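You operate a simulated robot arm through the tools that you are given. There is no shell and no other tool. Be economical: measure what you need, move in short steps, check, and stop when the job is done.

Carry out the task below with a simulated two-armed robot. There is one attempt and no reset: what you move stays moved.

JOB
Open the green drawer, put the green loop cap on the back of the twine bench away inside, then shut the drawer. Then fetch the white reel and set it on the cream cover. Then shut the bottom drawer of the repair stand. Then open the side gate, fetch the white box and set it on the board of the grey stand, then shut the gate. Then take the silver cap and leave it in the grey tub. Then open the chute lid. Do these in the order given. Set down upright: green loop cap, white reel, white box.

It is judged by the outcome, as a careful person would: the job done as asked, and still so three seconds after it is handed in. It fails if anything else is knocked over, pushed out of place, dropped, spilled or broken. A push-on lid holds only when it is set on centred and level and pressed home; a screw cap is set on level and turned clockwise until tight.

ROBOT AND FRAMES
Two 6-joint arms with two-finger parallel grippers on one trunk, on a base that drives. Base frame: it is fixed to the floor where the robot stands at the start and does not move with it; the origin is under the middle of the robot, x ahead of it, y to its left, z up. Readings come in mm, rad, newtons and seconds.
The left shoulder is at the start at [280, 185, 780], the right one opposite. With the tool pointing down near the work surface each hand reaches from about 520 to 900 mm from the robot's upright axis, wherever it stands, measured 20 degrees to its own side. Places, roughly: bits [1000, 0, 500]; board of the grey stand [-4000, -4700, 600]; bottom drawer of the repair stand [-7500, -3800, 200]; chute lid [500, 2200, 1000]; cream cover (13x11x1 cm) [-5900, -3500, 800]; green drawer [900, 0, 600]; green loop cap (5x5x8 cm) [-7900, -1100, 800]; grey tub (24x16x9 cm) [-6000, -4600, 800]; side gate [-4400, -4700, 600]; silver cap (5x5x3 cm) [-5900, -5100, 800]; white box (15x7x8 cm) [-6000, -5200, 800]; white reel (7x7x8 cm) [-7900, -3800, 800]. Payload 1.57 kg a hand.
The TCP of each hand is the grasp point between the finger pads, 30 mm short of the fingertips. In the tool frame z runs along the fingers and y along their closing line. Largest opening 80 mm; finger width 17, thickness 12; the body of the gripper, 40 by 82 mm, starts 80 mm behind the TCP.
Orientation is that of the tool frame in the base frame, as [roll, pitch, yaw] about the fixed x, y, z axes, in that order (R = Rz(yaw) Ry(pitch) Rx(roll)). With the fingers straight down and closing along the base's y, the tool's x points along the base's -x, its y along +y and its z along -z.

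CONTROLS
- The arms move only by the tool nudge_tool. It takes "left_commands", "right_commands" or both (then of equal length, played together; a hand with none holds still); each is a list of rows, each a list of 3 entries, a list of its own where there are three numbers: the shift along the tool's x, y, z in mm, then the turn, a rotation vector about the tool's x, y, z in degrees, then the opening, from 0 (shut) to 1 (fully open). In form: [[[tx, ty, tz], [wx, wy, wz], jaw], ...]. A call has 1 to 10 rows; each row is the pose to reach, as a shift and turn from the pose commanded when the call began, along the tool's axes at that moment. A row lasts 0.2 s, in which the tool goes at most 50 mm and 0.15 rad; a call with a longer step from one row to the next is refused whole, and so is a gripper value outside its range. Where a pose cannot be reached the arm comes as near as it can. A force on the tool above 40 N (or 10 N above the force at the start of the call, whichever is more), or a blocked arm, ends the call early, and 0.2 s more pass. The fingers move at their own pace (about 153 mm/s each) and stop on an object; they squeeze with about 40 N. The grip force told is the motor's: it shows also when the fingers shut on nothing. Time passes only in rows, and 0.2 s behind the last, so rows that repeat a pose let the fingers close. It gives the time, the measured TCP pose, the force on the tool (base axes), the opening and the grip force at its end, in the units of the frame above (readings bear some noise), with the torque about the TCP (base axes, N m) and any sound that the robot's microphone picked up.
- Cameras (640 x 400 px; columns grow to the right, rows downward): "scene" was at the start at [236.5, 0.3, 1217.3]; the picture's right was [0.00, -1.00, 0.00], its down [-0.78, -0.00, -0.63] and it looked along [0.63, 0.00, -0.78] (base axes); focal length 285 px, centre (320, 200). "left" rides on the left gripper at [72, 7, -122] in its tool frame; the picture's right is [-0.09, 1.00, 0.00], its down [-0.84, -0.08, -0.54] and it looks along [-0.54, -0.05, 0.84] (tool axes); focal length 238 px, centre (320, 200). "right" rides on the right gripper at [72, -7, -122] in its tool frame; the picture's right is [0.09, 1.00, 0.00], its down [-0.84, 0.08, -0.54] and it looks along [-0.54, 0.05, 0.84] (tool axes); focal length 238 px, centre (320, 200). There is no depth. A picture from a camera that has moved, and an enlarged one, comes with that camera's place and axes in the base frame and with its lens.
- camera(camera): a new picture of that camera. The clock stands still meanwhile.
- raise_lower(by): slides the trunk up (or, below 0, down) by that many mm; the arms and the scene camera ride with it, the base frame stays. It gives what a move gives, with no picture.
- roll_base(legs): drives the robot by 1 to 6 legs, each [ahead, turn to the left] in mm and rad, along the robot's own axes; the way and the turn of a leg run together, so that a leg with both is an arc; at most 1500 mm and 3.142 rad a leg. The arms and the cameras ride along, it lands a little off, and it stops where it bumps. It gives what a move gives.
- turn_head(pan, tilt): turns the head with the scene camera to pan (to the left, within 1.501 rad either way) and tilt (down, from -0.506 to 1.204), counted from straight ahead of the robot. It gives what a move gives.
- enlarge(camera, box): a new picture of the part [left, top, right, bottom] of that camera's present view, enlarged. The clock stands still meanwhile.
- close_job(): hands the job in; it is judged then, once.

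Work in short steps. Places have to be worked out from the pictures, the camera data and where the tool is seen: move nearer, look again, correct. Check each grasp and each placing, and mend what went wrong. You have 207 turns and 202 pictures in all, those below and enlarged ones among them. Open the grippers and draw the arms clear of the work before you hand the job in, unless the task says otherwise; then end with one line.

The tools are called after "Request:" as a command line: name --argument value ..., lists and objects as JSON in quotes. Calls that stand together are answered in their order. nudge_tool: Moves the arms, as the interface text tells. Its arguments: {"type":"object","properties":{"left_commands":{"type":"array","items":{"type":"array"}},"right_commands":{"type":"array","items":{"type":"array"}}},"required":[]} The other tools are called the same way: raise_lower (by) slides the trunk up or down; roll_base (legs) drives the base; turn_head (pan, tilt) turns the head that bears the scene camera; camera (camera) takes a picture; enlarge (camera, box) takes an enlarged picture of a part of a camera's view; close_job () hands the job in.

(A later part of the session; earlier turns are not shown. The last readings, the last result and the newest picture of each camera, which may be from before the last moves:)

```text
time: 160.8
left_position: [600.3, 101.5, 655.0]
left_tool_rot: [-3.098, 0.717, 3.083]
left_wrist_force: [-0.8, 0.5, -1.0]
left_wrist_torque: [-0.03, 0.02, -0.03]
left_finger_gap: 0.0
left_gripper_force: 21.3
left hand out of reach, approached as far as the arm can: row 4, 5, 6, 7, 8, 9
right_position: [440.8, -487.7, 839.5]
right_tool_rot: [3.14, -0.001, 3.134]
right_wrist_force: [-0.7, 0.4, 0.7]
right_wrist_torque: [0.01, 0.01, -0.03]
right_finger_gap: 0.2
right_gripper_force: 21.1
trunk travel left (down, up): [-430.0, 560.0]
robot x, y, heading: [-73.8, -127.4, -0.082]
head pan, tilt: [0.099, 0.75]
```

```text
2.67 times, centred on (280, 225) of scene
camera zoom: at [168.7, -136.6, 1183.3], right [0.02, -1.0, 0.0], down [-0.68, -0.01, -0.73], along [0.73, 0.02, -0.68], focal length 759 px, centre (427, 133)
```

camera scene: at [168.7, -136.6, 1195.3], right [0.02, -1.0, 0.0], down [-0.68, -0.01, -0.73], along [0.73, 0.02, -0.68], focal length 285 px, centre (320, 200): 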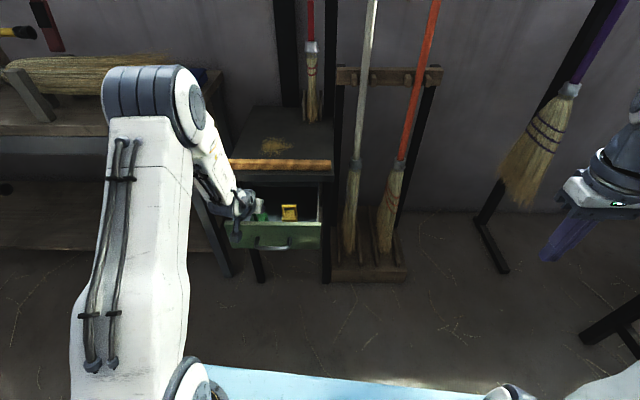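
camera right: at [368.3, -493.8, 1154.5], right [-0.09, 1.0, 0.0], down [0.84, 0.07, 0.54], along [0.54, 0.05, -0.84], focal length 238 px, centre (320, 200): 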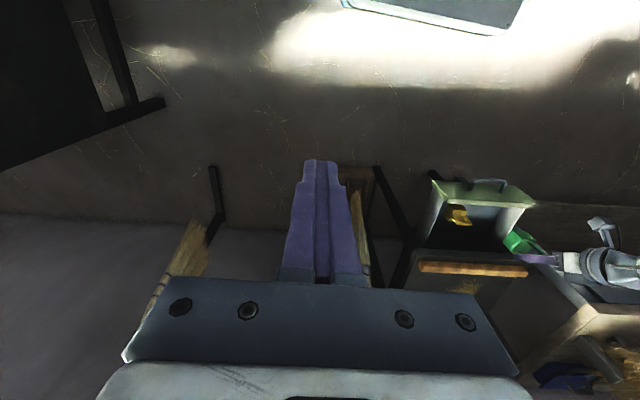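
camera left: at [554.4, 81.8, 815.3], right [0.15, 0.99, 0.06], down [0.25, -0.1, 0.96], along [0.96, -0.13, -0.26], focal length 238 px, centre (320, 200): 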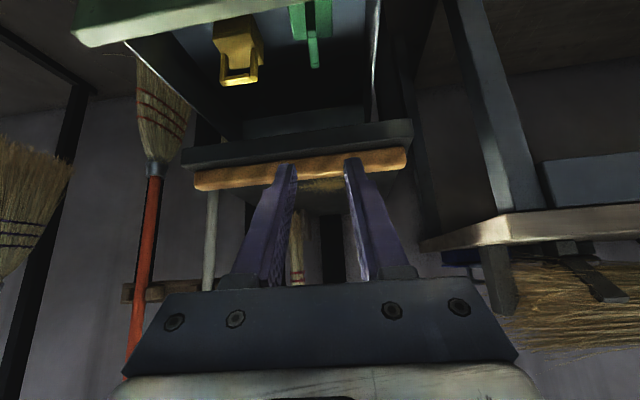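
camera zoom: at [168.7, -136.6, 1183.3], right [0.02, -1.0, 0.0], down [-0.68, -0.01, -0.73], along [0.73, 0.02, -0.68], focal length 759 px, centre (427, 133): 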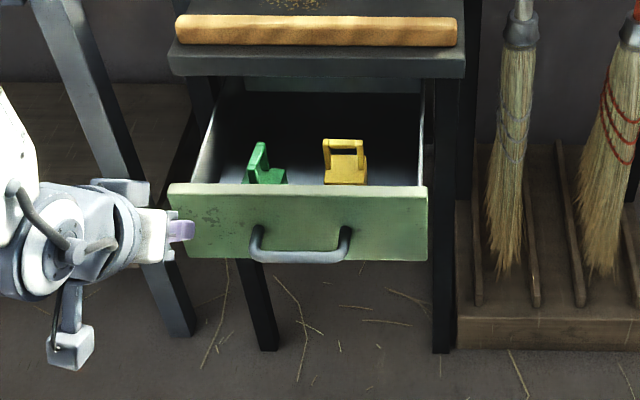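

I lower the trunk 45 mm and then drive forward gently to push.

Request:
raise_lower --by -45

Request:
roll_base --legs '[[70, 0]]'

Request:
enlarge --camera "scene" --box '[160, 120, 400, 270]'

```text
time: 161.6
left_position: [599.3, 100.2, 609.8]
left_tool_rot: [-3.099, 0.718, 3.084]
left_wrist_force: [-0.9, -0.2, -0.1]
left_wrist_torque: [0.02, 0.01, 0.02]
left_finger_gap: 0.0
left_gripper_force: 21.2
right_position: [439.9, -487.1, 793.6]
right_tool_rot: [3.141, 0.0, 3.133]
right_wrist_force: [1.2, 0.0, -0.5]
right_wrist_torque: [0.03, -0.01, 0.02]
right_finger_gap: 0.1
right_gripper_force: 21.1
trunk travel left (down, up): [-385.0, 605.0]
robot x, y, heading: [-76.5, -125.5, -0.074]
head pan, tilt: [0.099, 0.75]
```

```text
time: 162.7
left_position: [669.6, 96.7, 610.9]
left_tool_rot: [-3.096, 0.716, 3.083]
left_wrist_force: [-1.3, -0.8, -0.2]
left_wrist_torque: [-0.01, 0.0, -0.01]
left_finger_gap: 0.0
left_gripper_force: 21.9
right_position: [511.8, -493.0, 793.2]
right_tool_rot: [3.139, 0.001, 3.136]
right_wrist_force: [-0.1, 0.1, -0.1]
right_wrist_torque: [-0.03, -0.02, 0.02]
right_finger_gap: 0.0
right_gripper_force: 21.5
trunk travel left (down, up): [-385.0, 605.0]
robot x, y, heading: [-4.6, -130.2, -0.077]
head pan, tilt: [0.099, 0.75]
```

```text
2.67 times, centred on (280, 195) of scene
camera zoom: at [238.9, -142.1, 1138.3], right [0.02, -1.0, 0.0], down [-0.68, -0.01, -0.73], along [0.73, 0.02, -0.68], focal length 759 px, centre (427, 213)
```

zoom: 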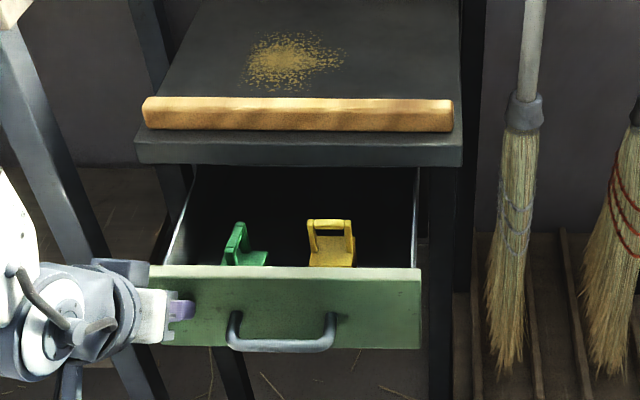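

The fingertips are about at the panel. I push on in two stages.

Request:
roll_base --legs '[[110, 0]]'

Request:
enlarge --camera "scene" --box '[160, 120, 400, 270]'

```text
time: 163.8
left_position: [779.4, 88.9, 610.6]
left_tool_rot: [-3.097, 0.718, 3.088]
left_wrist_force: [-0.8, 0.5, 0.1]
left_wrist_torque: [0.01, 0.0, 0.01]
left_finger_gap: 0.0
left_gripper_force: 21.8
right_position: [623.2, -499.2, 794.4]
right_tool_rot: [3.14, 0.0, 3.14]
right_wrist_force: [0.4, -0.9, 0.8]
right_wrist_torque: [-0.01, 0.0, -0.02]
right_finger_gap: 0.1
right_gripper_force: 21.1
trunk travel left (down, up): [-385.0, 605.0]
robot x, y, heading: [106.6, -139.0, -0.079]
head pan, tilt: [0.099, 0.75]
```

```text
2.67 times, centred on (280, 195) of scene
camera zoom: at [349.0, -149.5, 1138.3], right [0.03, -1.0, 0.0], down [-0.68, -0.02, -0.73], along [0.73, 0.02, -0.68], focal length 759 px, centre (427, 213)
```

zoom: 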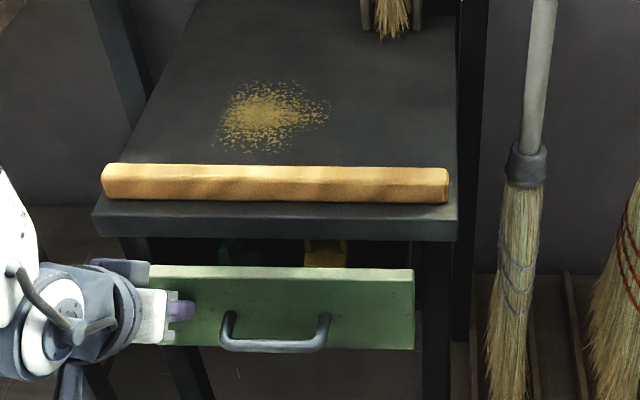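

The drawer follows the push (about 60 mm left, no jam). I push 50 mm more, then finish.

Request:
roll_base --legs '[[45, 0]]'

Request:
enlarge --camera "scene" --box '[160, 120, 400, 270]'

```text
time: 164.7
left_position: [826.1, 86.5, 610.0]
left_tool_rot: [-3.098, 0.717, 3.087]
left_wrist_force: [-0.4, 0.4, 0.3]
left_wrist_torque: [-0.01, -0.04, -0.01]
left_finger_gap: 0.0
left_gripper_force: 21.1
right_position: [668.7, -502.8, 793.6]
right_tool_rot: [3.139, 0.0, 3.139]
right_wrist_force: [0.8, -0.4, -0.8]
right_wrist_torque: [-0.02, -0.01, -0.02]
right_finger_gap: 0.0
right_gripper_force: 20.8
trunk travel left (down, up): [-385.0, 605.0]
robot x, y, heading: [150.6, -145.0, -0.072]
head pan, tilt: [0.099, 0.75]
```

```text
2.67 times, centred on (280, 195) of scene
camera zoom: at [394.8, -152.8, 1138.3], right [0.03, -1.0, 0.0], down [-0.68, -0.02, -0.73], along [0.73, 0.02, -0.68], focal length 759 px, centre (427, 213)
```

zoom: 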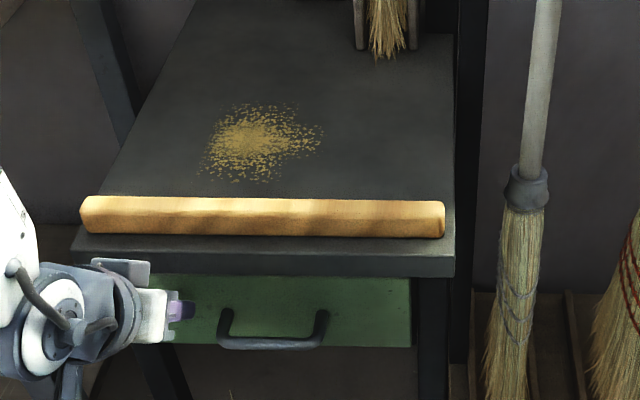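

Nearly shut; 8 mm more.

Request:
roll_base --legs '[[10, 0]]'

Request:
roll_base --legs '[[6, 0]]'

Request:
enlarge --camera "scene" --box '[160, 120, 400, 270]'

```text
time: 165.7
left_position: [828.4, 85.7, 606.7]
left_tool_rot: [-3.092, 0.698, 3.091]
left_wrist_force: [0.4, -0.3, 0.3]
left_wrist_torque: [-0.01, 0.0, 0.01]
left_finger_gap: 0.2
left_gripper_force: 21.0
right_position: [679.5, -503.2, 793.8]
right_tool_rot: [3.139, 0.0, 3.139]
right_wrist_force: [-0.2, 0.0, 0.2]
right_wrist_torque: [0.06, -0.01, 0.02]
right_finger_gap: 0.0
right_gripper_force: 21.2
trunk travel left (down, up): [-385.0, 605.0]
robot x, y, heading: [162.8, -149.0, -0.075]
head pan, tilt: [0.099, 0.75]
stopped in leg 1: the force on the tool passed its limit at 42 N (the readings are from after the stop); the commanded pose is now the measured one
```

```text
time: 166.4
left_position: [829.6, 84.3, 604.5]
left_tool_rot: [-3.089, 0.685, 3.097]
left_wrist_force: [-37.9, 3.2, 7.1]
left_wrist_torque: [0.13, 0.52, 0.09]
left_finger_gap: 0.0
left_gripper_force: 21.3
right_position: [683.8, -502.6, 794.4]
right_tool_rot: [3.14, 0.002, -3.141]
right_wrist_force: [0.0, 0.6, -0.9]
right_wrist_torque: [-0.03, 0.03, -0.02]
right_finger_gap: 0.1
right_gripper_force: 21.9
trunk travel left (down, up): [-385.0, 605.0]
robot x, y, heading: [166.7, -144.5, -0.071]
head pan, tilt: [0.099, 0.75]
```

```text
2.67 times, centred on (280, 195) of scene
camera zoom: at [409.2, -153.5, 1138.6], right [0.03, -1.0, 0.0], down [-0.68, -0.02, -0.73], along [0.73, 0.02, -0.68], focal length 759 px, centre (427, 213)
```

zoom: 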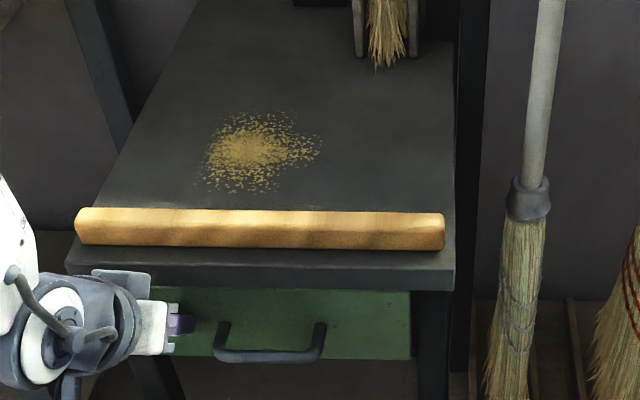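

The drawer is shut (firm 38 N stop). I back away and fold the left hand to tool-down.

Request:
roll_base --legs '[[-650, 0]]'

Request:
raise_lower --by 240

Request:
enlarge --camera "scene" --box '[200, 60, 440, 210]'

Request:
nudge_tool --left_commands '[[[20, 0, -10], [0, 7, 0], 0.2], [[40, 0, -20], [0, 14, 0], 0.5], [[50, 0, -30], [0, 21, 0], 1], [[50, 0, -40], [0, 28, 0], 1], [[50, 0, -50], [0, 35, 0], 1], [[50, 0, -60], [0, 41, 0], 1]]'

```text
time: 170.0
left_position: [179.6, 129.5, 602.8]
left_tool_rot: [-3.09, 0.684, 3.089]
left_wrist_force: [0.1, -0.4, 0.1]
left_wrist_torque: [-0.02, 0.01, 0.02]
left_finger_gap: 0.2
left_gripper_force: 22.0
right_position: [29.8, -457.2, 793.5]
right_tool_rot: [3.14, 0.001, 3.135]
right_wrist_force: [-0.1, 0.1, 0.8]
right_wrist_torque: [-0.02, 0.03, 0.0]
right_finger_gap: 0.3
right_gripper_force: 21.2
trunk travel left (down, up): [-385.0, 605.0]
robot x, y, heading: [-486.0, -97.2, -0.076]
head pan, tilt: [0.099, 0.75]
```

```text
time: 172.5
left_position: [179.1, 130.2, 843.5]
left_tool_rot: [-3.09, 0.684, 3.089]
left_wrist_force: [0.6, -0.1, 0.3]
left_wrist_torque: [-0.04, 0.03, 0.0]
left_finger_gap: 0.0
left_gripper_force: 21.7
right_position: [29.1, -456.8, 1032.3]
right_tool_rot: [3.14, 0.0, 3.135]
right_wrist_force: [0.6, -0.8, -0.4]
right_wrist_torque: [0.02, -0.01, -0.01]
right_finger_gap: 0.0
right_gripper_force: 21.3
trunk travel left (down, up): [-625.0, 365.0]
robot x, y, heading: [-485.9, -96.7, -0.081]
head pan, tilt: [0.099, 0.75]
```

```text
2.67 times, centred on (320, 135) of scene
camera zoom: at [-242.2, -105.9, 1378.2], right [0.02, -1.0, 0.0], down [-0.68, -0.01, -0.73], along [0.73, 0.01, -0.68], focal length 759 px, centre (320, 373)
```

zoom: 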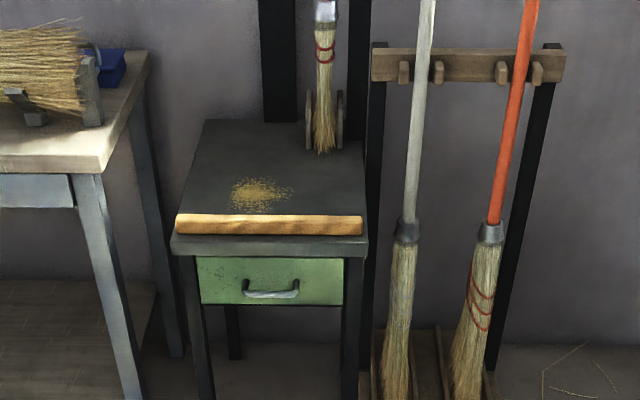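

```text
time: 173.9
left_position: [101.4, 138.7, 860.5]
left_tool_rot: [-3.1, -0.032, 3.058]
left_wrist_force: [-0.7, 0.6, -0.7]
left_wrist_torque: [-0.02, 0.0, 0.01]
left_finger_gap: 79.7
left_gripper_force: 0.0
left hand out of reach, approached as far as the arm can: row 1, 4, 5
right_position: [29.9, -457.6, 1033.2]
right_tool_rot: [3.138, -0.001, 3.135]
right_wrist_force: [0.8, 0.1, -0.8]
right_wrist_torque: [0.03, 0.01, 0.0]
right_finger_gap: 0.2
right_gripper_force: 21.5
trunk travel left (down, up): [-625.0, 365.0]
robot x, y, heading: [-485.1, -95.6, -0.083]
head pan, tilt: [0.099, 0.75]
```

Drawer shut confirmed. I turn around leftwards and drive back west along the known corridor.

Request:
roll_base --legs '[[0, 3.1], [0, 0.38], [1400, 0], [1400, 0]]'

Request:
turn_head --pan 0.3 --tilt 0.2

Request:
camera --camera "scene"

```text
time: 195.5
left_position: [-3602.2, -1200.0, 858.3]
left_tool_rot: [-3.101, -0.031, 0.27]
left_wrist_force: [-0.1, 0.2, 0.7]
left_wrist_torque: [-0.01, 0.01, -0.01]
left_finger_gap: 80.0
left_gripper_force: 0.1
right_position: [-3740.9, -616.9, 1033.2]
right_tool_rot: [3.14, 0.0, 0.35]
right_wrist_force: [0.5, 0.1, 0.3]
right_wrist_torque: [0.02, 0.03, -0.01]
right_finger_gap: 0.0
right_gripper_force: 20.6
trunk travel left (down, up): [-625.0, 365.0]
robot x, y, heading: [-3131.0, -775.0, -2.871]
head pan, tilt: [0.099, 0.75]
```

```text
time: 196.5
left_position: [-3602.6, -1198.9, 859.1]
left_tool_rot: [-3.101, -0.032, 0.27]
left_wrist_force: [-0.6, -0.8, -0.7]
left_wrist_torque: [0.0, -0.01, 0.01]
left_finger_gap: 80.1
left_gripper_force: 0.0
right_position: [-3741.3, -616.3, 1033.2]
right_tool_rot: [3.14, 0.0, 0.348]
right_wrist_force: [0.7, 0.3, 0.3]
right_wrist_torque: [-0.02, 0.0, -0.02]
right_finger_gap: 0.1
right_gripper_force: 21.4
trunk travel left (down, up): [-625.0, 365.0]
robot x, y, heading: [-3134.1, -777.1, -2.866]
head pan, tilt: [0.3, 0.201]
```

```text
141 pictures are left
camera scene: at [-3364.7, -871.4, 1427.9], right [-0.55, 0.84, 0.0], down [0.17, 0.11, -0.98], along [-0.82, -0.53, -0.2], focal length 285 px, centre (320, 200)
```

scene: 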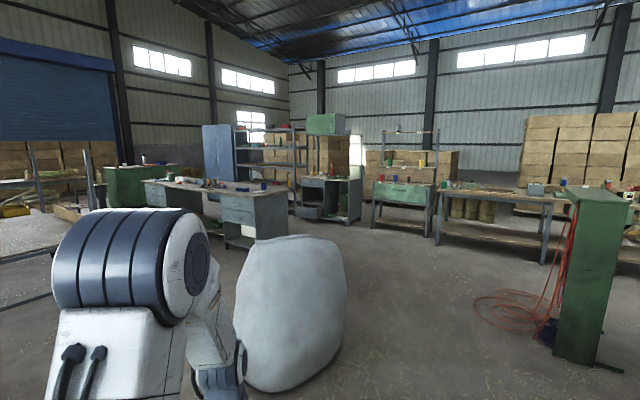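

Request:
enlarge --camera "scene" --box '[100, 100, 260, 260]'

Request:
enlarge --camera "scene" --box '[220, 110, 380, 250]'

```text
2.50 times, centred on (180, 180) of scene
camera zoom: at [-3364.7, -871.4, 1427.9], right [-0.55, 0.84, 0.0], down [0.17, 0.11, -0.98], along [-0.82, -0.53, -0.2], focal length 712 px, centre (670, 250)
```

zoom: 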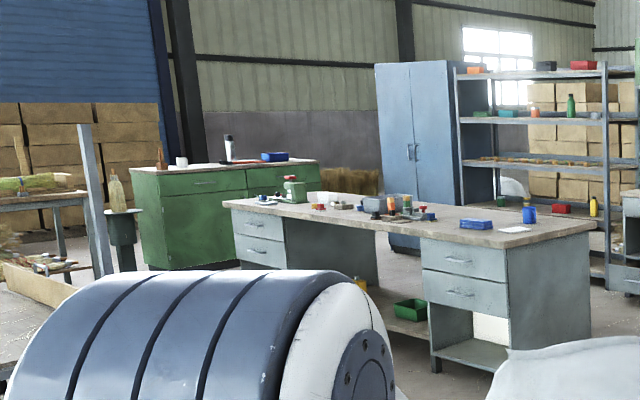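

```text
2.86 times, centred on (300, 180) of scene
camera zoom: at [-3364.7, -871.4, 1427.9], right [-0.55, 0.84, 0.0], down [0.17, 0.11, -0.98], along [-0.82, -0.53, -0.2], focal length 813 px, centre (377, 257)
```

zoom: 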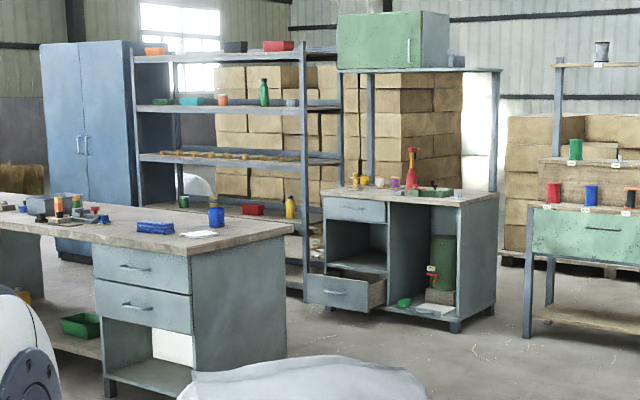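

The repair stand (bottom drawer open) is at x≈−7560, y −3050…−3950; the long grey desk spans x −5765…−6418 beginning at y≈−3350. I drive on past the sack and toward the stand.

Request:
roll_base --legs '[[1450, 0], [0, -0.17], [1150, 0], [0, 0.8], [700, 0]]'

Request:
turn_head --pan 0 --tilt 0.3

Request:
camera --camera "scene"

```text
time: 215.2
left_position: [-6218.9, -2422.4, 859.1]
left_tool_rot: [-3.102, -0.031, 0.896]
left_wrist_force: [-0.4, 0.5, 0.1]
left_wrist_torque: [0.01, 0.0, 0.0]
left_finger_gap: 80.0
left_gripper_force: 0.1
right_position: [-6674.3, -2031.9, 1033.2]
right_tool_rot: [3.14, 0.001, 0.976]
right_wrist_force: [-0.1, 0.4, -0.4]
right_wrist_torque: [0.01, -0.01, -0.01]
right_finger_gap: 0.0
right_gripper_force: 21.3
trunk travel left (down, up): [-625.0, 365.0]
robot x, y, heading: [-6083.7, -1803.7, -2.24]
head pan, tilt: [0.3, 0.201]
```

```text
time: 216.1
left_position: [-6217.6, -2421.1, 858.4]
left_tool_rot: [-3.102, -0.032, 0.897]
left_wrist_force: [0.4, 0.5, 0.7]
left_wrist_torque: [0.0, -0.02, -0.01]
left_finger_gap: 79.9
left_gripper_force: 0.0
right_position: [-6672.6, -2031.1, 1032.8]
right_tool_rot: [3.14, 0.001, 0.975]
right_wrist_force: [0.1, 0.5, 0.2]
right_wrist_torque: [-0.02, 0.0, -0.01]
right_finger_gap: 0.3
right_gripper_force: 21.3
trunk travel left (down, up): [-625.0, 365.0]
robot x, y, heading: [-6086.1, -1803.2, -2.242]
head pan, tilt: [0.0, 0.3]
```

```text
138 pictures are left
camera scene: at [-6244.0, -2003.2, 1418.7], right [-0.79, 0.62, 0.0], down [0.18, 0.23, -0.96], along [-0.59, -0.75, -0.3], focal length 285 px, centre (320, 200)
```

scene: 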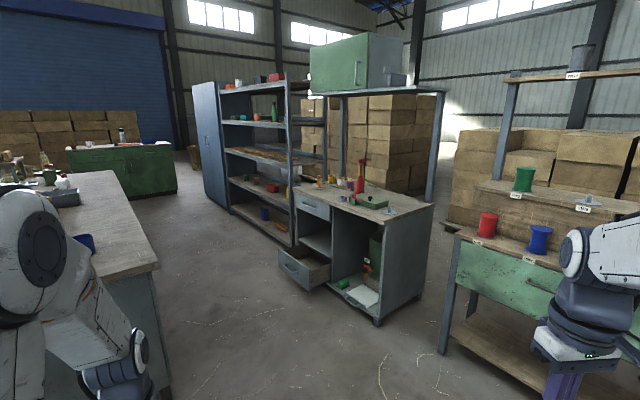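

Request:
enlarge --camera "scene" --box '[270, 145, 450, 330]'

```text
2.16 times, centred on (360, 238) of scene
camera zoom: at [-6244.0, -2003.2, 1418.7], right [-0.79, 0.62, 0.0], down [0.18, 0.23, -0.96], along [-0.59, -0.75, -0.3], focal length 615 px, centre (234, 119)
```

zoom: 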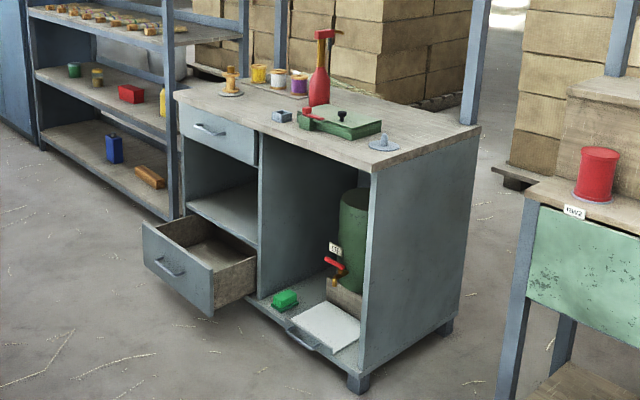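

The reels stand at the back of the stand top; the white one looks to be near (−7930, −3860). To know my base's footprint before squeezing in, I tilt the left hand back to look at my own base.

Request:
nudge_tool --left_commands '[[[0, 0, -10], [0, 8, 0], 1], [[0, 0, -20], [0, 16, 0], 1], [[0, 0, -30], [0, 24, 0], 1], [[0, 0, -40], [0, 32, 0], 1], [[0, 0, -50], [0, 40, 0], 1], [[0, 0, -60], [0, 48, 0], 1], [[0, 0, -70], [0, 56, 0], 1]]'

Request:
camera --camera "left"

```text
time: 217.7
left_position: [-6218.9, -2426.7, 929.6]
left_tool_rot: [-3.07, -1.008, 0.833]
left_wrist_force: [-0.4, -0.2, 0.2]
left_wrist_torque: [-0.02, 0.0, -0.01]
left_finger_gap: 80.1
left_gripper_force: 0.1
right_position: [-6673.1, -2031.2, 1032.9]
right_tool_rot: [3.139, 0.001, 0.975]
right_wrist_force: [-0.3, 0.2, -0.1]
right_wrist_torque: [-0.05, 0.03, 0.01]
right_finger_gap: 0.0
right_gripper_force: 21.3
trunk travel left (down, up): [-625.0, 365.0]
robot x, y, heading: [-6084.8, -1805.9, -2.24]
head pan, tilt: [0.0, 0.3]
```

```text
136 pictures are left
camera left: at [-6250.5, -2484.8, 1055.4], right [0.75, -0.66, -0.12], down [-0.64, -0.65, -0.42], along [0.2, 0.39, -0.9], focal length 238 px, centre (320, 200)
```

left: 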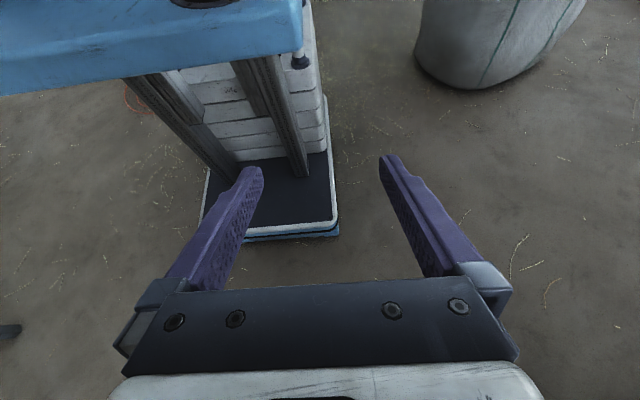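

My base is small: about 330 mm ahead of the axis and ±262 mm wide, low to the floor. I now tilt the left hand forward 45° for reach, as with the cap.

Request:
nudge_tool --left_commands '[[[0, 0, 0], [0, -8, 0], 1], [[0, 0, 0], [0, -16, 0], 1], [[0, 0, 0], [0, -24, 0], 1], [[0, 0, 0], [0, -32, 0], 1], [[0, 0, 0], [0, -40, 0], 1], [[0, 0, 0], [0, -48, 0], 1], [[0, 0, 0], [0, -56, 0], 1]]'

Request:
nudge_tool --left_commands '[[[-22, 0, -12], [0, -7.5, 0], 1], [[-44, 0, -24], [0, -15, 0], 1], [[-66, 0, -36], [0, -22.5, 0], 1], [[-88, 0, -48], [0, -30, 0], 1], [[-110, 0, -60], [0, -37.5, 0], 1], [[-130, 0, -70], [0, -45, 0], 1]]'

Request:
enlarge --camera "scene" --box '[310, 160, 400, 220]'

```text
time: 219.2
left_position: [-6217.8, -2425.7, 929.0]
left_tool_rot: [-3.1, -0.028, 0.895]
left_wrist_force: [-0.6, -0.1, 0.4]
left_wrist_torque: [0.02, -0.02, -0.03]
left_finger_gap: 79.9
left_gripper_force: 0.1
right_position: [-6675.6, -2032.1, 1033.3]
right_tool_rot: [3.14, 0.0, 0.975]
right_wrist_force: [-0.7, 0.7, -0.5]
right_wrist_torque: [-0.01, 0.0, -0.02]
right_finger_gap: 0.0
right_gripper_force: 21.0
trunk travel left (down, up): [-625.0, 365.0]
robot x, y, heading: [-6086.0, -1804.4, -2.239]
head pan, tilt: [0.0, 0.3]
```

```text
time: 220.7
left_position: [-6296.4, -2530.1, 994.4]
left_tool_rot: [-3.089, 0.756, 0.933]
left_wrist_force: [-0.3, -1.2, -0.1]
left_wrist_torque: [0.01, 0.03, 0.02]
left_finger_gap: 80.3
left_gripper_force: 0.0
right_position: [-6673.4, -2031.9, 1033.2]
right_tool_rot: [3.14, 0.002, 0.975]
right_wrist_force: [0.4, 0.1, -0.4]
right_wrist_torque: [-0.01, -0.01, -0.05]
right_finger_gap: 0.0
right_gripper_force: 21.4
trunk travel left (down, up): [-625.0, 365.0]
robot x, y, heading: [-6087.3, -1809.0, -2.24]
head pan, tilt: [0.0, 0.3]
```

```text
6.67 times, centred on (355, 190) of scene
camera zoom: at [-6244.1, -2003.1, 1418.7], right [-0.79, 0.62, 0.0], down [0.18, 0.23, -0.96], along [-0.59, -0.75, -0.3], focal length 1898 px, centre (87, 267)
```

zoom: 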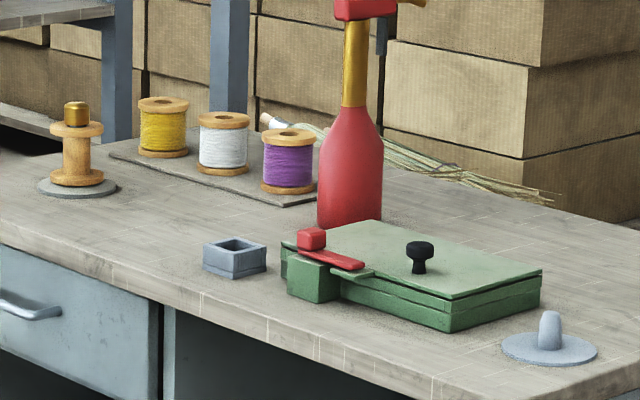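

White reel is the middle of three spools (spacing ≈122 mm) on a low plate, near (−7900, −3830). I drive into the gap between stand and desk.

Request:
roll_base --legs '[[1300, 0], [0, 0.66], [500, 0]]'

Request:
turn_head --pan -0.9 --tilt 0.6

Request:
camera --camera "scene"

```text
time: 231.5
left_position: [-6628.3, -4020.3, 996.0]
left_tool_rot: [-3.086, 0.753, 1.582]
left_wrist_force: [0.3, 0.6, -0.2]
left_wrist_torque: [-0.02, -0.01, 0.0]
left_finger_gap: 80.2
left_gripper_force: 0.0
right_position: [-7230.6, -3848.9, 1033.2]
right_tool_rot: [3.139, 0.0, 1.624]
right_wrist_force: [-0.3, 0.2, 0.8]
right_wrist_torque: [0.01, 0.03, 0.01]
right_finger_gap: 0.0
right_gripper_force: 21.2
trunk travel left (down, up): [-625.0, 365.0]
robot x, y, heading: [-6899.3, -3312.5, -1.596]
head pan, tilt: [0.0, 0.3]
```

```text
time: 232.7
left_position: [-6629.3, -4020.4, 994.2]
left_tool_rot: [-3.087, 0.754, 1.582]
left_wrist_force: [-0.9, -0.5, -0.1]
left_wrist_torque: [0.0, 0.01, 0.0]
left_finger_gap: 79.9
left_gripper_force: 0.1
right_position: [-7230.1, -3848.3, 1033.6]
right_tool_rot: [3.139, 0.002, 1.624]
right_wrist_force: [0.2, 0.2, -0.6]
right_wrist_torque: [0.0, 0.0, 0.03]
right_finger_gap: 0.0
right_gripper_force: 21.6
trunk travel left (down, up): [-625.0, 365.0]
robot x, y, heading: [-6903.5, -3315.8, -1.589]
head pan, tilt: [-0.901, 0.6]
```

```text
134 pictures are left
camera scene: at [-6972.5, -3527.4, 1391.2], right [-0.61, 0.8, 0.0], down [0.45, 0.34, -0.83], along [-0.66, -0.5, -0.56], focal length 285 px, centre (320, 200)
```

scene: 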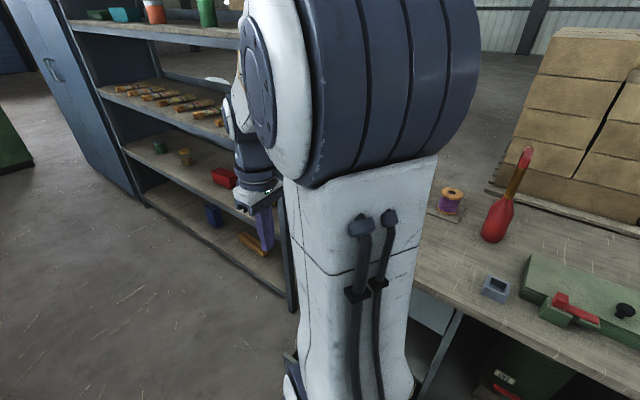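

Triangulating the purple spool gives surface z≈805, so the white spool is near (−7840, −3752) and the stand's front edge at ≈−7484. I move 210 mm further and turn right to face the stand.

Request:
roll_base --legs '[[210, 0], [0, -1.55]]'

Request:
turn_head --pan 0.1 --tilt 0.7

Request:
camera --camera "scene"

Request:
camera --camera "left"

```text
time: 238.2
left_position: [-7607.9, -3803.1, 996.8]
left_tool_rot: [-3.089, 0.755, 0.018]
left_wrist_force: [0.5, 0.0, 0.0]
left_wrist_torque: [-0.01, -0.04, 0.0]
left_finger_gap: 80.1
left_gripper_force: 0.1
right_position: [-7440.6, -3200.2, 1033.5]
right_tool_rot: [3.139, 0.0, 0.06]
right_wrist_force: [0.7, -0.9, 0.2]
right_wrist_torque: [-0.01, -0.04, -0.04]
right_finger_gap: 0.3
right_gripper_force: 21.5
trunk travel left (down, up): [-625.0, 365.0]
robot x, y, heading: [-6899.8, -3528.9, 3.131]
head pan, tilt: [-0.901, 0.6]
```

```text
time: 239.4
left_position: [-7608.0, -3802.7, 995.8]
left_tool_rot: [-3.088, 0.754, 0.019]
left_wrist_force: [1.0, 0.2, -0.6]
left_wrist_torque: [-0.01, -0.04, 0.01]
left_finger_gap: 79.9
left_gripper_force: 0.0
right_position: [-7441.0, -3200.0, 1033.4]
right_tool_rot: [3.14, 0.0, 0.059]
right_wrist_force: [-1.3, -0.8, 0.1]
right_wrist_torque: [-0.01, 0.03, 0.0]
right_finger_gap: 0.1
right_gripper_force: 21.6
trunk travel left (down, up): [-625.0, 365.0]
robot x, y, heading: [-6902.7, -3526.2, 3.127]
head pan, tilt: [0.099, 0.7]
```

```text
133 pictures are left
camera scene: at [-7148.0, -3532.6, 1382.5], right [-0.09, 1.0, 0.0], down [0.64, 0.06, -0.76], along [-0.76, -0.07, -0.64], focal length 285 px, centre (320, 200)
```

scene: 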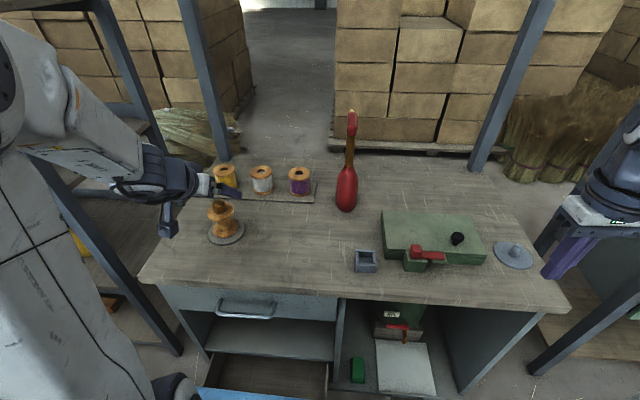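

```text
132 pictures are left
camera left: at [-7472.3, -3813.6, 1034.3], right [-0.09, -1.0, 0.02], down [-0.24, 0.04, 0.97], along [-0.97, 0.08, -0.24], focal length 238 px, centre (320, 200)
```

left: 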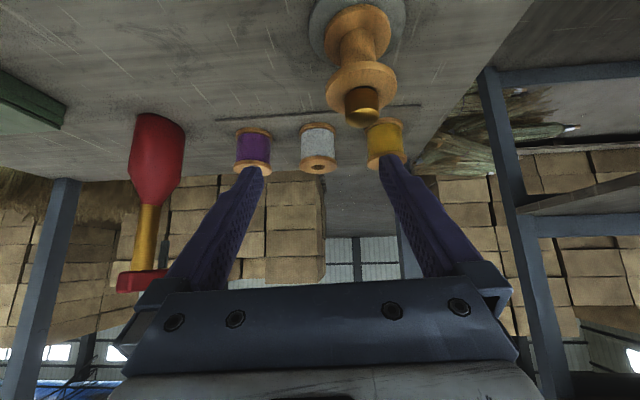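

White spool: axis ≈(−7853, −3780), z 804–884. The orange bobbin at (−7655, −3835) lies near the hand's line, so I'll come in with the hand yawed 25° left, from the right. First I yaw and shift sideways at height.

Request:
nudge_tool --left_commands '[[[0, -25, -5], [-5.7, 0, -6.1], 1], [[0, -50, -10], [-11.4, 0, -12.2], 1], [[0, -75, -15], [-17.1, 0, -18.2], 1], [[0, -75, -15], [-17.1, 0, -18.2], 1]]'

Request:
camera --camera "left"

```text
time: 240.4
left_position: [-7594.5, -3728.2, 1007.0]
left_tool_rot: [-3.092, 0.739, 0.453]
left_wrist_force: [0.1, -0.3, 0.1]
left_wrist_torque: [0.0, 0.03, -0.01]
left_finger_gap: 80.0
left_gripper_force: 0.0
right_position: [-7442.1, -3200.6, 1033.9]
right_tool_rot: [3.14, 0.0, 0.061]
right_wrist_force: [-0.7, -0.1, 0.0]
right_wrist_torque: [-0.02, 0.03, 0.02]
right_finger_gap: 0.0
right_gripper_force: 20.9
trunk travel left (down, up): [-625.0, 365.0]
robot x, y, heading: [-6902.4, -3530.5, 3.127]
head pan, tilt: [0.099, 0.7]
```

```text
131 pictures are left
camera left: at [-7468.0, -3680.4, 1048.7], right [0.34, -0.94, 0.03], down [-0.25, -0.07, 0.97], along [-0.91, -0.34, -0.26], focal length 238 px, centre (320, 200)
```

left: 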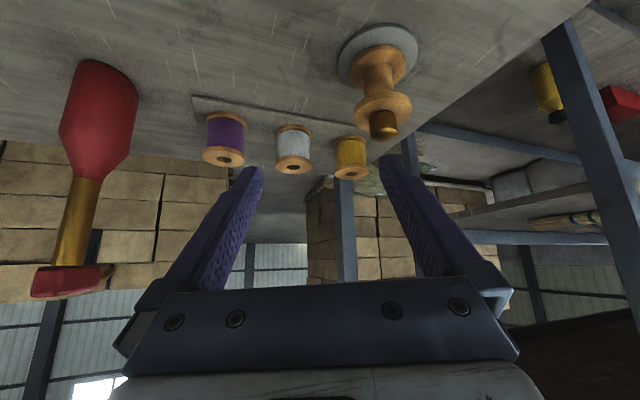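

Consistent: white spool at (−7851, −3776). I go to a pre-grasp 100 mm short along the finger direction.

Request:
nudge_tool --left_commands '[[[-16, -11, 38], [0, 0, 0], 1], [[-32, -22, 76], [0, 0, 0], 1], [[-48, -33, 114], [0, 0, 0], 1], [[-64, -44, 152], [0, 0, 0], 1], [[-77, -55, 190], [0, 0, 0], 1], [[-77, -55, 190], [0, 0, 0], 1]]'

Request:
camera --camera "left"

Request:
camera --camera "scene"

```text
time: 241.8
left_position: [-7789.4, -3744.9, 922.0]
left_tool_rot: [-3.093, 0.736, 0.449]
left_wrist_force: [-0.3, 0.3, -0.6]
left_wrist_torque: [0.01, 0.0, 0.02]
left_finger_gap: 80.0
left_gripper_force: 0.0
right_position: [-7441.3, -3200.4, 1032.6]
right_tool_rot: [3.14, 0.0, 0.059]
right_wrist_force: [-0.9, -0.4, 0.0]
right_wrist_torque: [-0.02, 0.02, 0.0]
right_finger_gap: 0.2
right_gripper_force: 21.7
trunk travel left (down, up): [-625.0, 365.0]
robot x, y, heading: [-6906.1, -3529.0, 3.13]
head pan, tilt: [0.099, 0.7]
```

```text
130 pictures are left
camera left: at [-7662.7, -3697.7, 962.5], right [0.34, -0.94, 0.03], down [-0.25, -0.06, 0.97], along [-0.91, -0.34, -0.26], focal length 238 px, centre (320, 200)
```

left: 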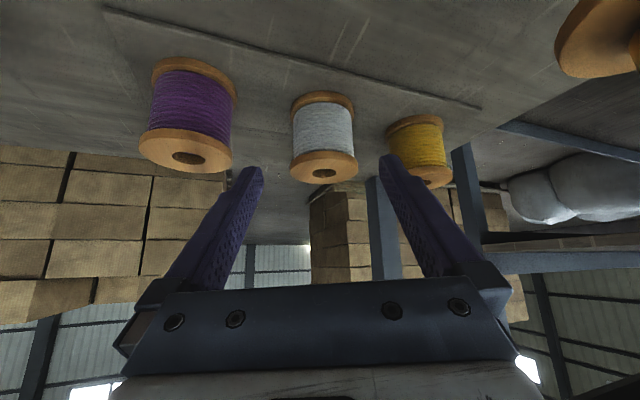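

```text
129 pictures are left
camera scene: at [-7148.1, -3532.7, 1382.5], right [-0.09, 1.0, 0.0], down [0.64, 0.06, -0.76], along [-0.76, -0.07, -0.64], focal length 285 px, centre (320, 200)
```

scene: 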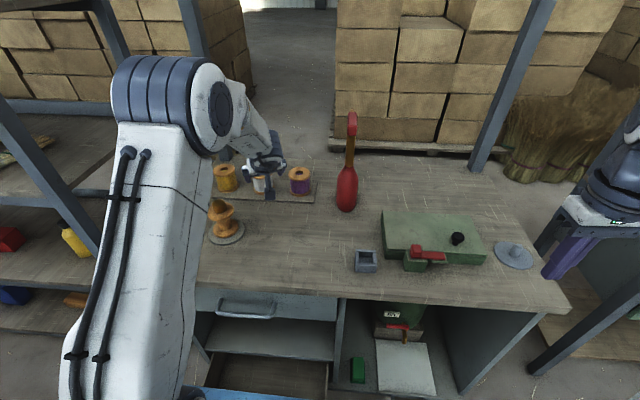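

Refined: spool top centre (−7863, −3778, 878); I need +4 mm sideways and ~113 mm along. I advance 55 mm and look again.

Request:
nudge_tool --left_commands '[[[-2, 4, 20], [0, 0, 0], 1], [[-3, 4, 40], [0, 0, 0], 1], [[-3, 4, 55], [0, 0, 0], 1], [[-3, 4, 55], [0, 0, 0], 1]]'

Request:
camera --camera "left"

```text
time: 242.8
left_position: [-7824.1, -3767.2, 884.8]
left_tool_rot: [-3.091, 0.736, 0.452]
left_wrist_force: [-0.8, -1.1, 0.1]
left_wrist_torque: [-0.04, -0.01, -0.02]
left_finger_gap: 80.2
left_gripper_force: 0.1
right_position: [-7439.6, -3199.8, 1034.0]
right_tool_rot: [3.14, 0.0, 0.059]
right_wrist_force: [0.9, 0.5, 0.5]
right_wrist_torque: [-0.01, -0.01, -0.02]
right_finger_gap: 0.1
right_gripper_force: 21.3
trunk travel left (down, up): [-625.0, 365.0]
robot x, y, heading: [-6904.4, -3529.3, 3.127]
head pan, tilt: [0.099, 0.7]
```

```text
128 pictures are left
camera left: at [-7697.5, -3719.5, 925.4], right [0.34, -0.94, 0.03], down [-0.25, -0.06, 0.97], along [-0.91, -0.34, -0.26], focal length 238 px, centre (320, 200)
```

left: 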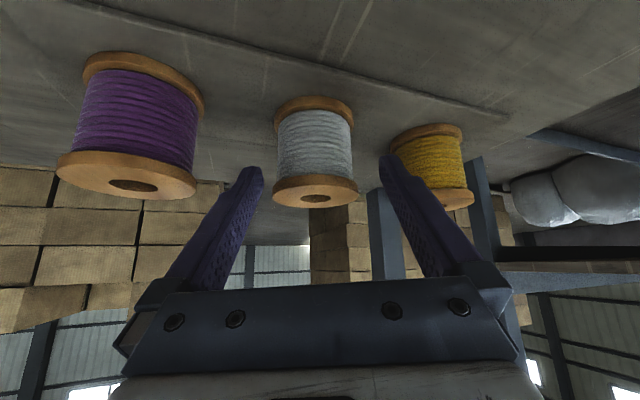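

Now it is about 4 mm too far the other way; I correct sideways, advance 25 mm and recheck.

Request:
nudge_tool --left_commands '[[[0, -4, 0], [0, 0, 0], 1], [[0, -4, 12], [0, 0, 0], 1], [[0, -4, 22], [0, 0, 0], 1], [[0, -4, 22], [0, 0, 0], 1]]'

Request:
camera --camera "left"

```text
time: 243.8
left_position: [-7839.5, -3771.3, 867.0]
left_tool_rot: [-3.091, 0.738, 0.449]
left_wrist_force: [-0.2, 0.1, 0.7]
left_wrist_torque: [0.02, 0.01, 0.0]
left_finger_gap: 79.9
left_gripper_force: 0.1
right_position: [-7440.7, -3200.9, 1032.9]
right_tool_rot: [3.141, 0.0, 0.06]
right_wrist_force: [-0.8, -0.1, -0.5]
right_wrist_torque: [0.0, -0.01, 0.0]
right_finger_gap: 0.1
right_gripper_force: 21.1
trunk travel left (down, up): [-625.0, 365.0]
robot x, y, heading: [-6904.8, -3527.0, 3.131]
head pan, tilt: [0.099, 0.7]
```

```text
127 pictures are left
camera left: at [-7712.5, -3723.5, 908.4], right [0.34, -0.94, 0.03], down [-0.25, -0.06, 0.97], along [-0.91, -0.34, -0.26], focal length 238 px, centre (320, 200)
```

left: 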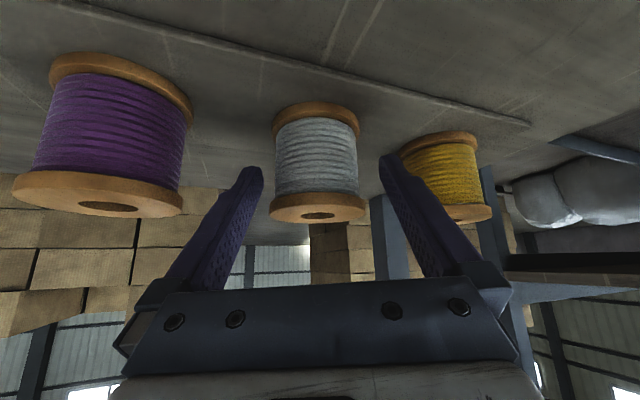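

Centred within ~2 mm. I advance the last 40 mm and close on the thread.

Request:
nudge_tool --left_commands '[[[-1, -1.5, 10], [0, 0, 0], 1], [[-3, -1.5, 20], [0, 0, 0], 1], [[-4, -1.5, 30], [0, 0, 0], 1], [[-5, -1.5, 40], [0, 0, 0], 1], [[-5, -1.5, 40], [0, 0, 0], 1]]'

Request:
camera --camera "left"

```text
time: 245.0
left_position: [-7868.1, -3780.9, 841.5]
left_tool_rot: [-3.092, 0.738, 0.452]
left_wrist_force: [0.0, 0.4, 0.0]
left_wrist_torque: [-0.02, 0.03, -0.02]
left_finger_gap: 80.2
left_gripper_force: 0.1
right_position: [-7440.0, -3200.2, 1033.9]
right_tool_rot: [3.14, -0.001, 0.059]
right_wrist_force: [-0.7, 0.6, 0.1]
right_wrist_torque: [-0.03, 0.02, 0.01]
right_finger_gap: 0.0
right_gripper_force: 21.5
trunk travel left (down, up): [-625.0, 365.0]
robot x, y, heading: [-6901.2, -3528.2, 3.129]
head pan, tilt: [0.099, 0.7]
```

```text
126 pictures are left
camera left: at [-7742.0, -3733.7, 882.2], right [0.34, -0.94, 0.03], down [-0.25, -0.06, 0.97], along [-0.91, -0.34, -0.26], focal length 238 px, centre (320, 200)
```

left: 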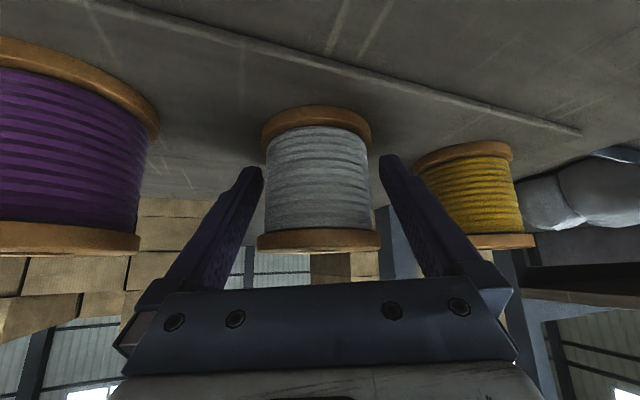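

The spool is centred between the pads at mid-thread. I close.

Request:
nudge_tool --left_commands '[[[0, 0, 0], [0, 0, 0], 0.7], [[0, 0, 0], [0, 0, 0], 0.4], [[0, 0, 0], [0, 0, 0], 0.4], [[0, 0, 0], [0, 0, 0], 0.4]]'

Request:
nudge_tool --left_commands '[[[-13, 0, -15], [0, 0, 0], 0.4], [[-33, 0, -37], [0, 0, 0], 0.4], [[-53, 0, -59], [0, 0, 0], 0.4], [[-80, 0, -89], [0, 0, 0], 0.4], [[-80, 0, -89], [0, 0, 0], 0.4]]'

Request:
camera --camera "left"

Request:
camera --camera "scene"

```text
time: 246.0
left_position: [-7868.7, -3781.4, 839.9]
left_tool_rot: [-3.092, 0.738, 0.451]
left_wrist_force: [-0.2, -0.3, 2.5]
left_wrist_torque: [-0.13, -0.01, -0.02]
left_finger_gap: 64.1
left_gripper_force: 39.6
right_position: [-7439.9, -3200.5, 1034.1]
right_tool_rot: [3.141, 0.0, 0.058]
right_wrist_force: [-0.3, -0.5, -0.2]
right_wrist_torque: [0.0, -0.02, 0.03]
right_finger_gap: 0.0
right_gripper_force: 21.6
trunk travel left (down, up): [-625.0, 365.0]
robot x, y, heading: [-6905.5, -3524.9, 3.133]
head pan, tilt: [0.099, 0.7]
```

```text
time: 247.2
left_position: [-7865.3, -3785.6, 963.7]
left_tool_rot: [-3.092, 0.736, 0.45]
left_wrist_force: [0.1, 0.3, -1.0]
left_wrist_torque: [0.0, 0.01, -0.02]
left_finger_gap: 63.8
left_gripper_force: 39.9
right_position: [-7441.1, -3200.8, 1033.0]
right_tool_rot: [3.14, -0.001, 0.061]
right_wrist_force: [0.7, -0.8, -0.4]
right_wrist_torque: [-0.03, 0.0, 0.01]
right_finger_gap: 0.1
right_gripper_force: 21.5
trunk travel left (down, up): [-625.0, 365.0]
robot x, y, heading: [-6901.7, -3528.5, 3.134]
head pan, tilt: [0.099, 0.7]
```

```text
125 pictures are left
camera left: at [-7739.7, -3739.5, 1005.2], right [0.34, -0.94, 0.03], down [-0.25, -0.06, 0.97], along [-0.91, -0.34, -0.26], focal length 238 px, centre (320, 200)
```

left: 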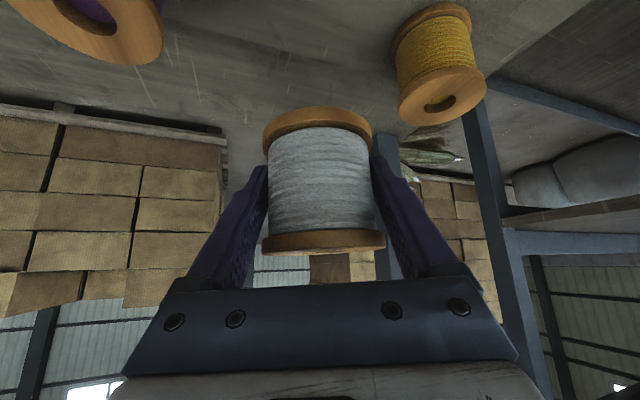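

```text
124 pictures are left
camera scene: at [-7147.9, -3532.6, 1382.5], right [-0.09, 1.0, 0.0], down [0.64, 0.06, -0.76], along [-0.76, -0.07, -0.64], focal length 285 px, centre (320, 200)
```

scene: 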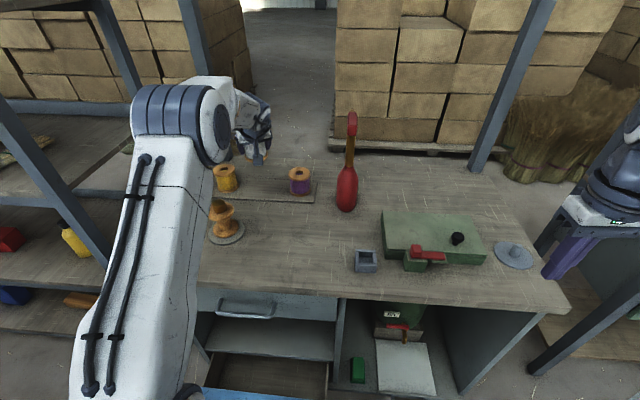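

The white spool is held upright. I draw the hand in and up, then turn to look at the desk behind me.

Request:
nudge_tool --left_commands '[[[27, 0, -35], [3, 0, 3.2], 0.4], [[54, 0, -70], [6, 0, 6.4], 0.4], [[81, 0, -105], [9, 0, 9.6], 0.4], [[108, 0, -140], [12, 0, 12.8], 0.4], [[135, 0, -165], [14, 0, 15], 0.4]]'

Request:
raise_lower --by 60

Request:
roll_base --legs '[[40, -1.57]]'

Request:
turn_head --pan -1.2 --tilt 0.5

Request:
camera --camera "scene"

```text
time: 248.4
left_position: [-7672.2, -3701.0, 993.5]
left_tool_rot: [-3.089, 0.751, 0.094]
left_wrist_force: [0.1, -0.2, -1.5]
left_wrist_torque: [-0.03, 0.0, 0.02]
left_finger_gap: 63.7
left_gripper_force: 40.1
right_position: [-7440.8, -3200.2, 1033.6]
right_tool_rot: [3.139, 0.0, 0.06]
right_wrist_force: [-0.4, -0.7, 0.6]
right_wrist_torque: [0.01, 0.03, -0.03]
right_finger_gap: 0.0
right_gripper_force: 20.7
trunk travel left (down, up): [-625.0, 365.0]
robot x, y, heading: [-6902.9, -3528.4, 3.131]
head pan, tilt: [0.099, 0.7]
```

```text
time: 249.4
left_position: [-7674.2, -3702.0, 1054.0]
left_tool_rot: [-3.088, 0.75, 0.096]
left_wrist_force: [0.3, -0.5, -0.2]
left_wrist_torque: [0.0, 0.01, 0.01]
left_finger_gap: 63.8
left_gripper_force: 40.1
right_position: [-7440.4, -3200.0, 1092.7]
right_tool_rot: [3.14, 0.001, 0.06]
right_wrist_force: [0.0, 0.8, -0.9]
right_wrist_torque: [0.02, 0.0, 0.0]
right_finger_gap: 0.0
right_gripper_force: 21.2
trunk travel left (down, up): [-685.0, 305.0]
robot x, y, heading: [-6901.8, -3527.3, 3.131]
head pan, tilt: [0.099, 0.7]
```

```text
time: 253.6
left_position: [-7104.4, -2731.5, 1054.4]
left_tool_rot: [-3.089, 0.751, -1.474]
left_wrist_force: [0.3, -0.1, -1.1]
left_wrist_torque: [0.04, -0.03, 0.04]
left_finger_gap: 64.0
left_gripper_force: 40.5
right_position: [-6602.9, -2964.0, 1094.4]
right_tool_rot: [3.14, 0.001, -1.51]
right_wrist_force: [0.5, 0.2, 0.2]
right_wrist_torque: [0.0, 0.01, 0.01]
right_finger_gap: 0.2
right_gripper_force: 20.9
trunk travel left (down, up): [-685.0, 305.0]
robot x, y, heading: [-6927.9, -3502.0, 1.562]
head pan, tilt: [0.099, 0.7]
```

```text
time: 255.1
left_position: [-7104.3, -2730.8, 1054.5]
left_tool_rot: [-3.09, 0.752, -1.473]
left_wrist_force: [-0.1, 0.2, -0.8]
left_wrist_torque: [0.04, -0.02, -0.02]
left_finger_gap: 64.1
left_gripper_force: 40.1
right_position: [-6602.9, -2964.9, 1093.2]
right_tool_rot: [3.138, 0.0, -1.51]
right_wrist_force: [-0.4, -0.7, 1.4]
right_wrist_torque: [0.01, 0.0, 0.03]
right_finger_gap: 0.0
right_gripper_force: 20.7
trunk travel left (down, up): [-685.0, 305.0]
robot x, y, heading: [-6931.2, -3503.0, 1.564]
head pan, tilt: [-1.201, 0.499]
```

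```text
123 pictures are left
camera scene: at [-6841.7, -3309.3, 1460.2], right [0.35, -0.94, 0.0], down [-0.45, -0.17, -0.88], along [0.82, 0.31, -0.48], focal length 285 px, centre (320, 200)
```

scene: 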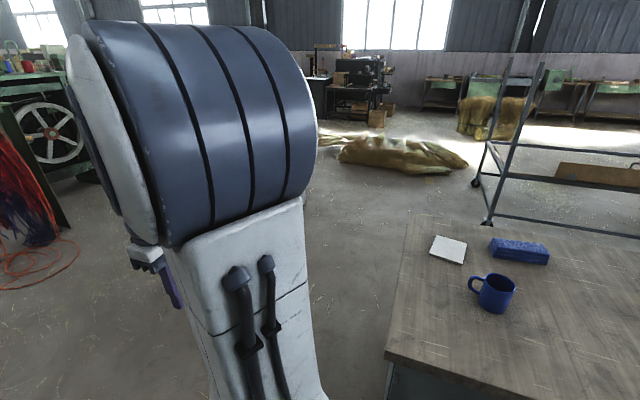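

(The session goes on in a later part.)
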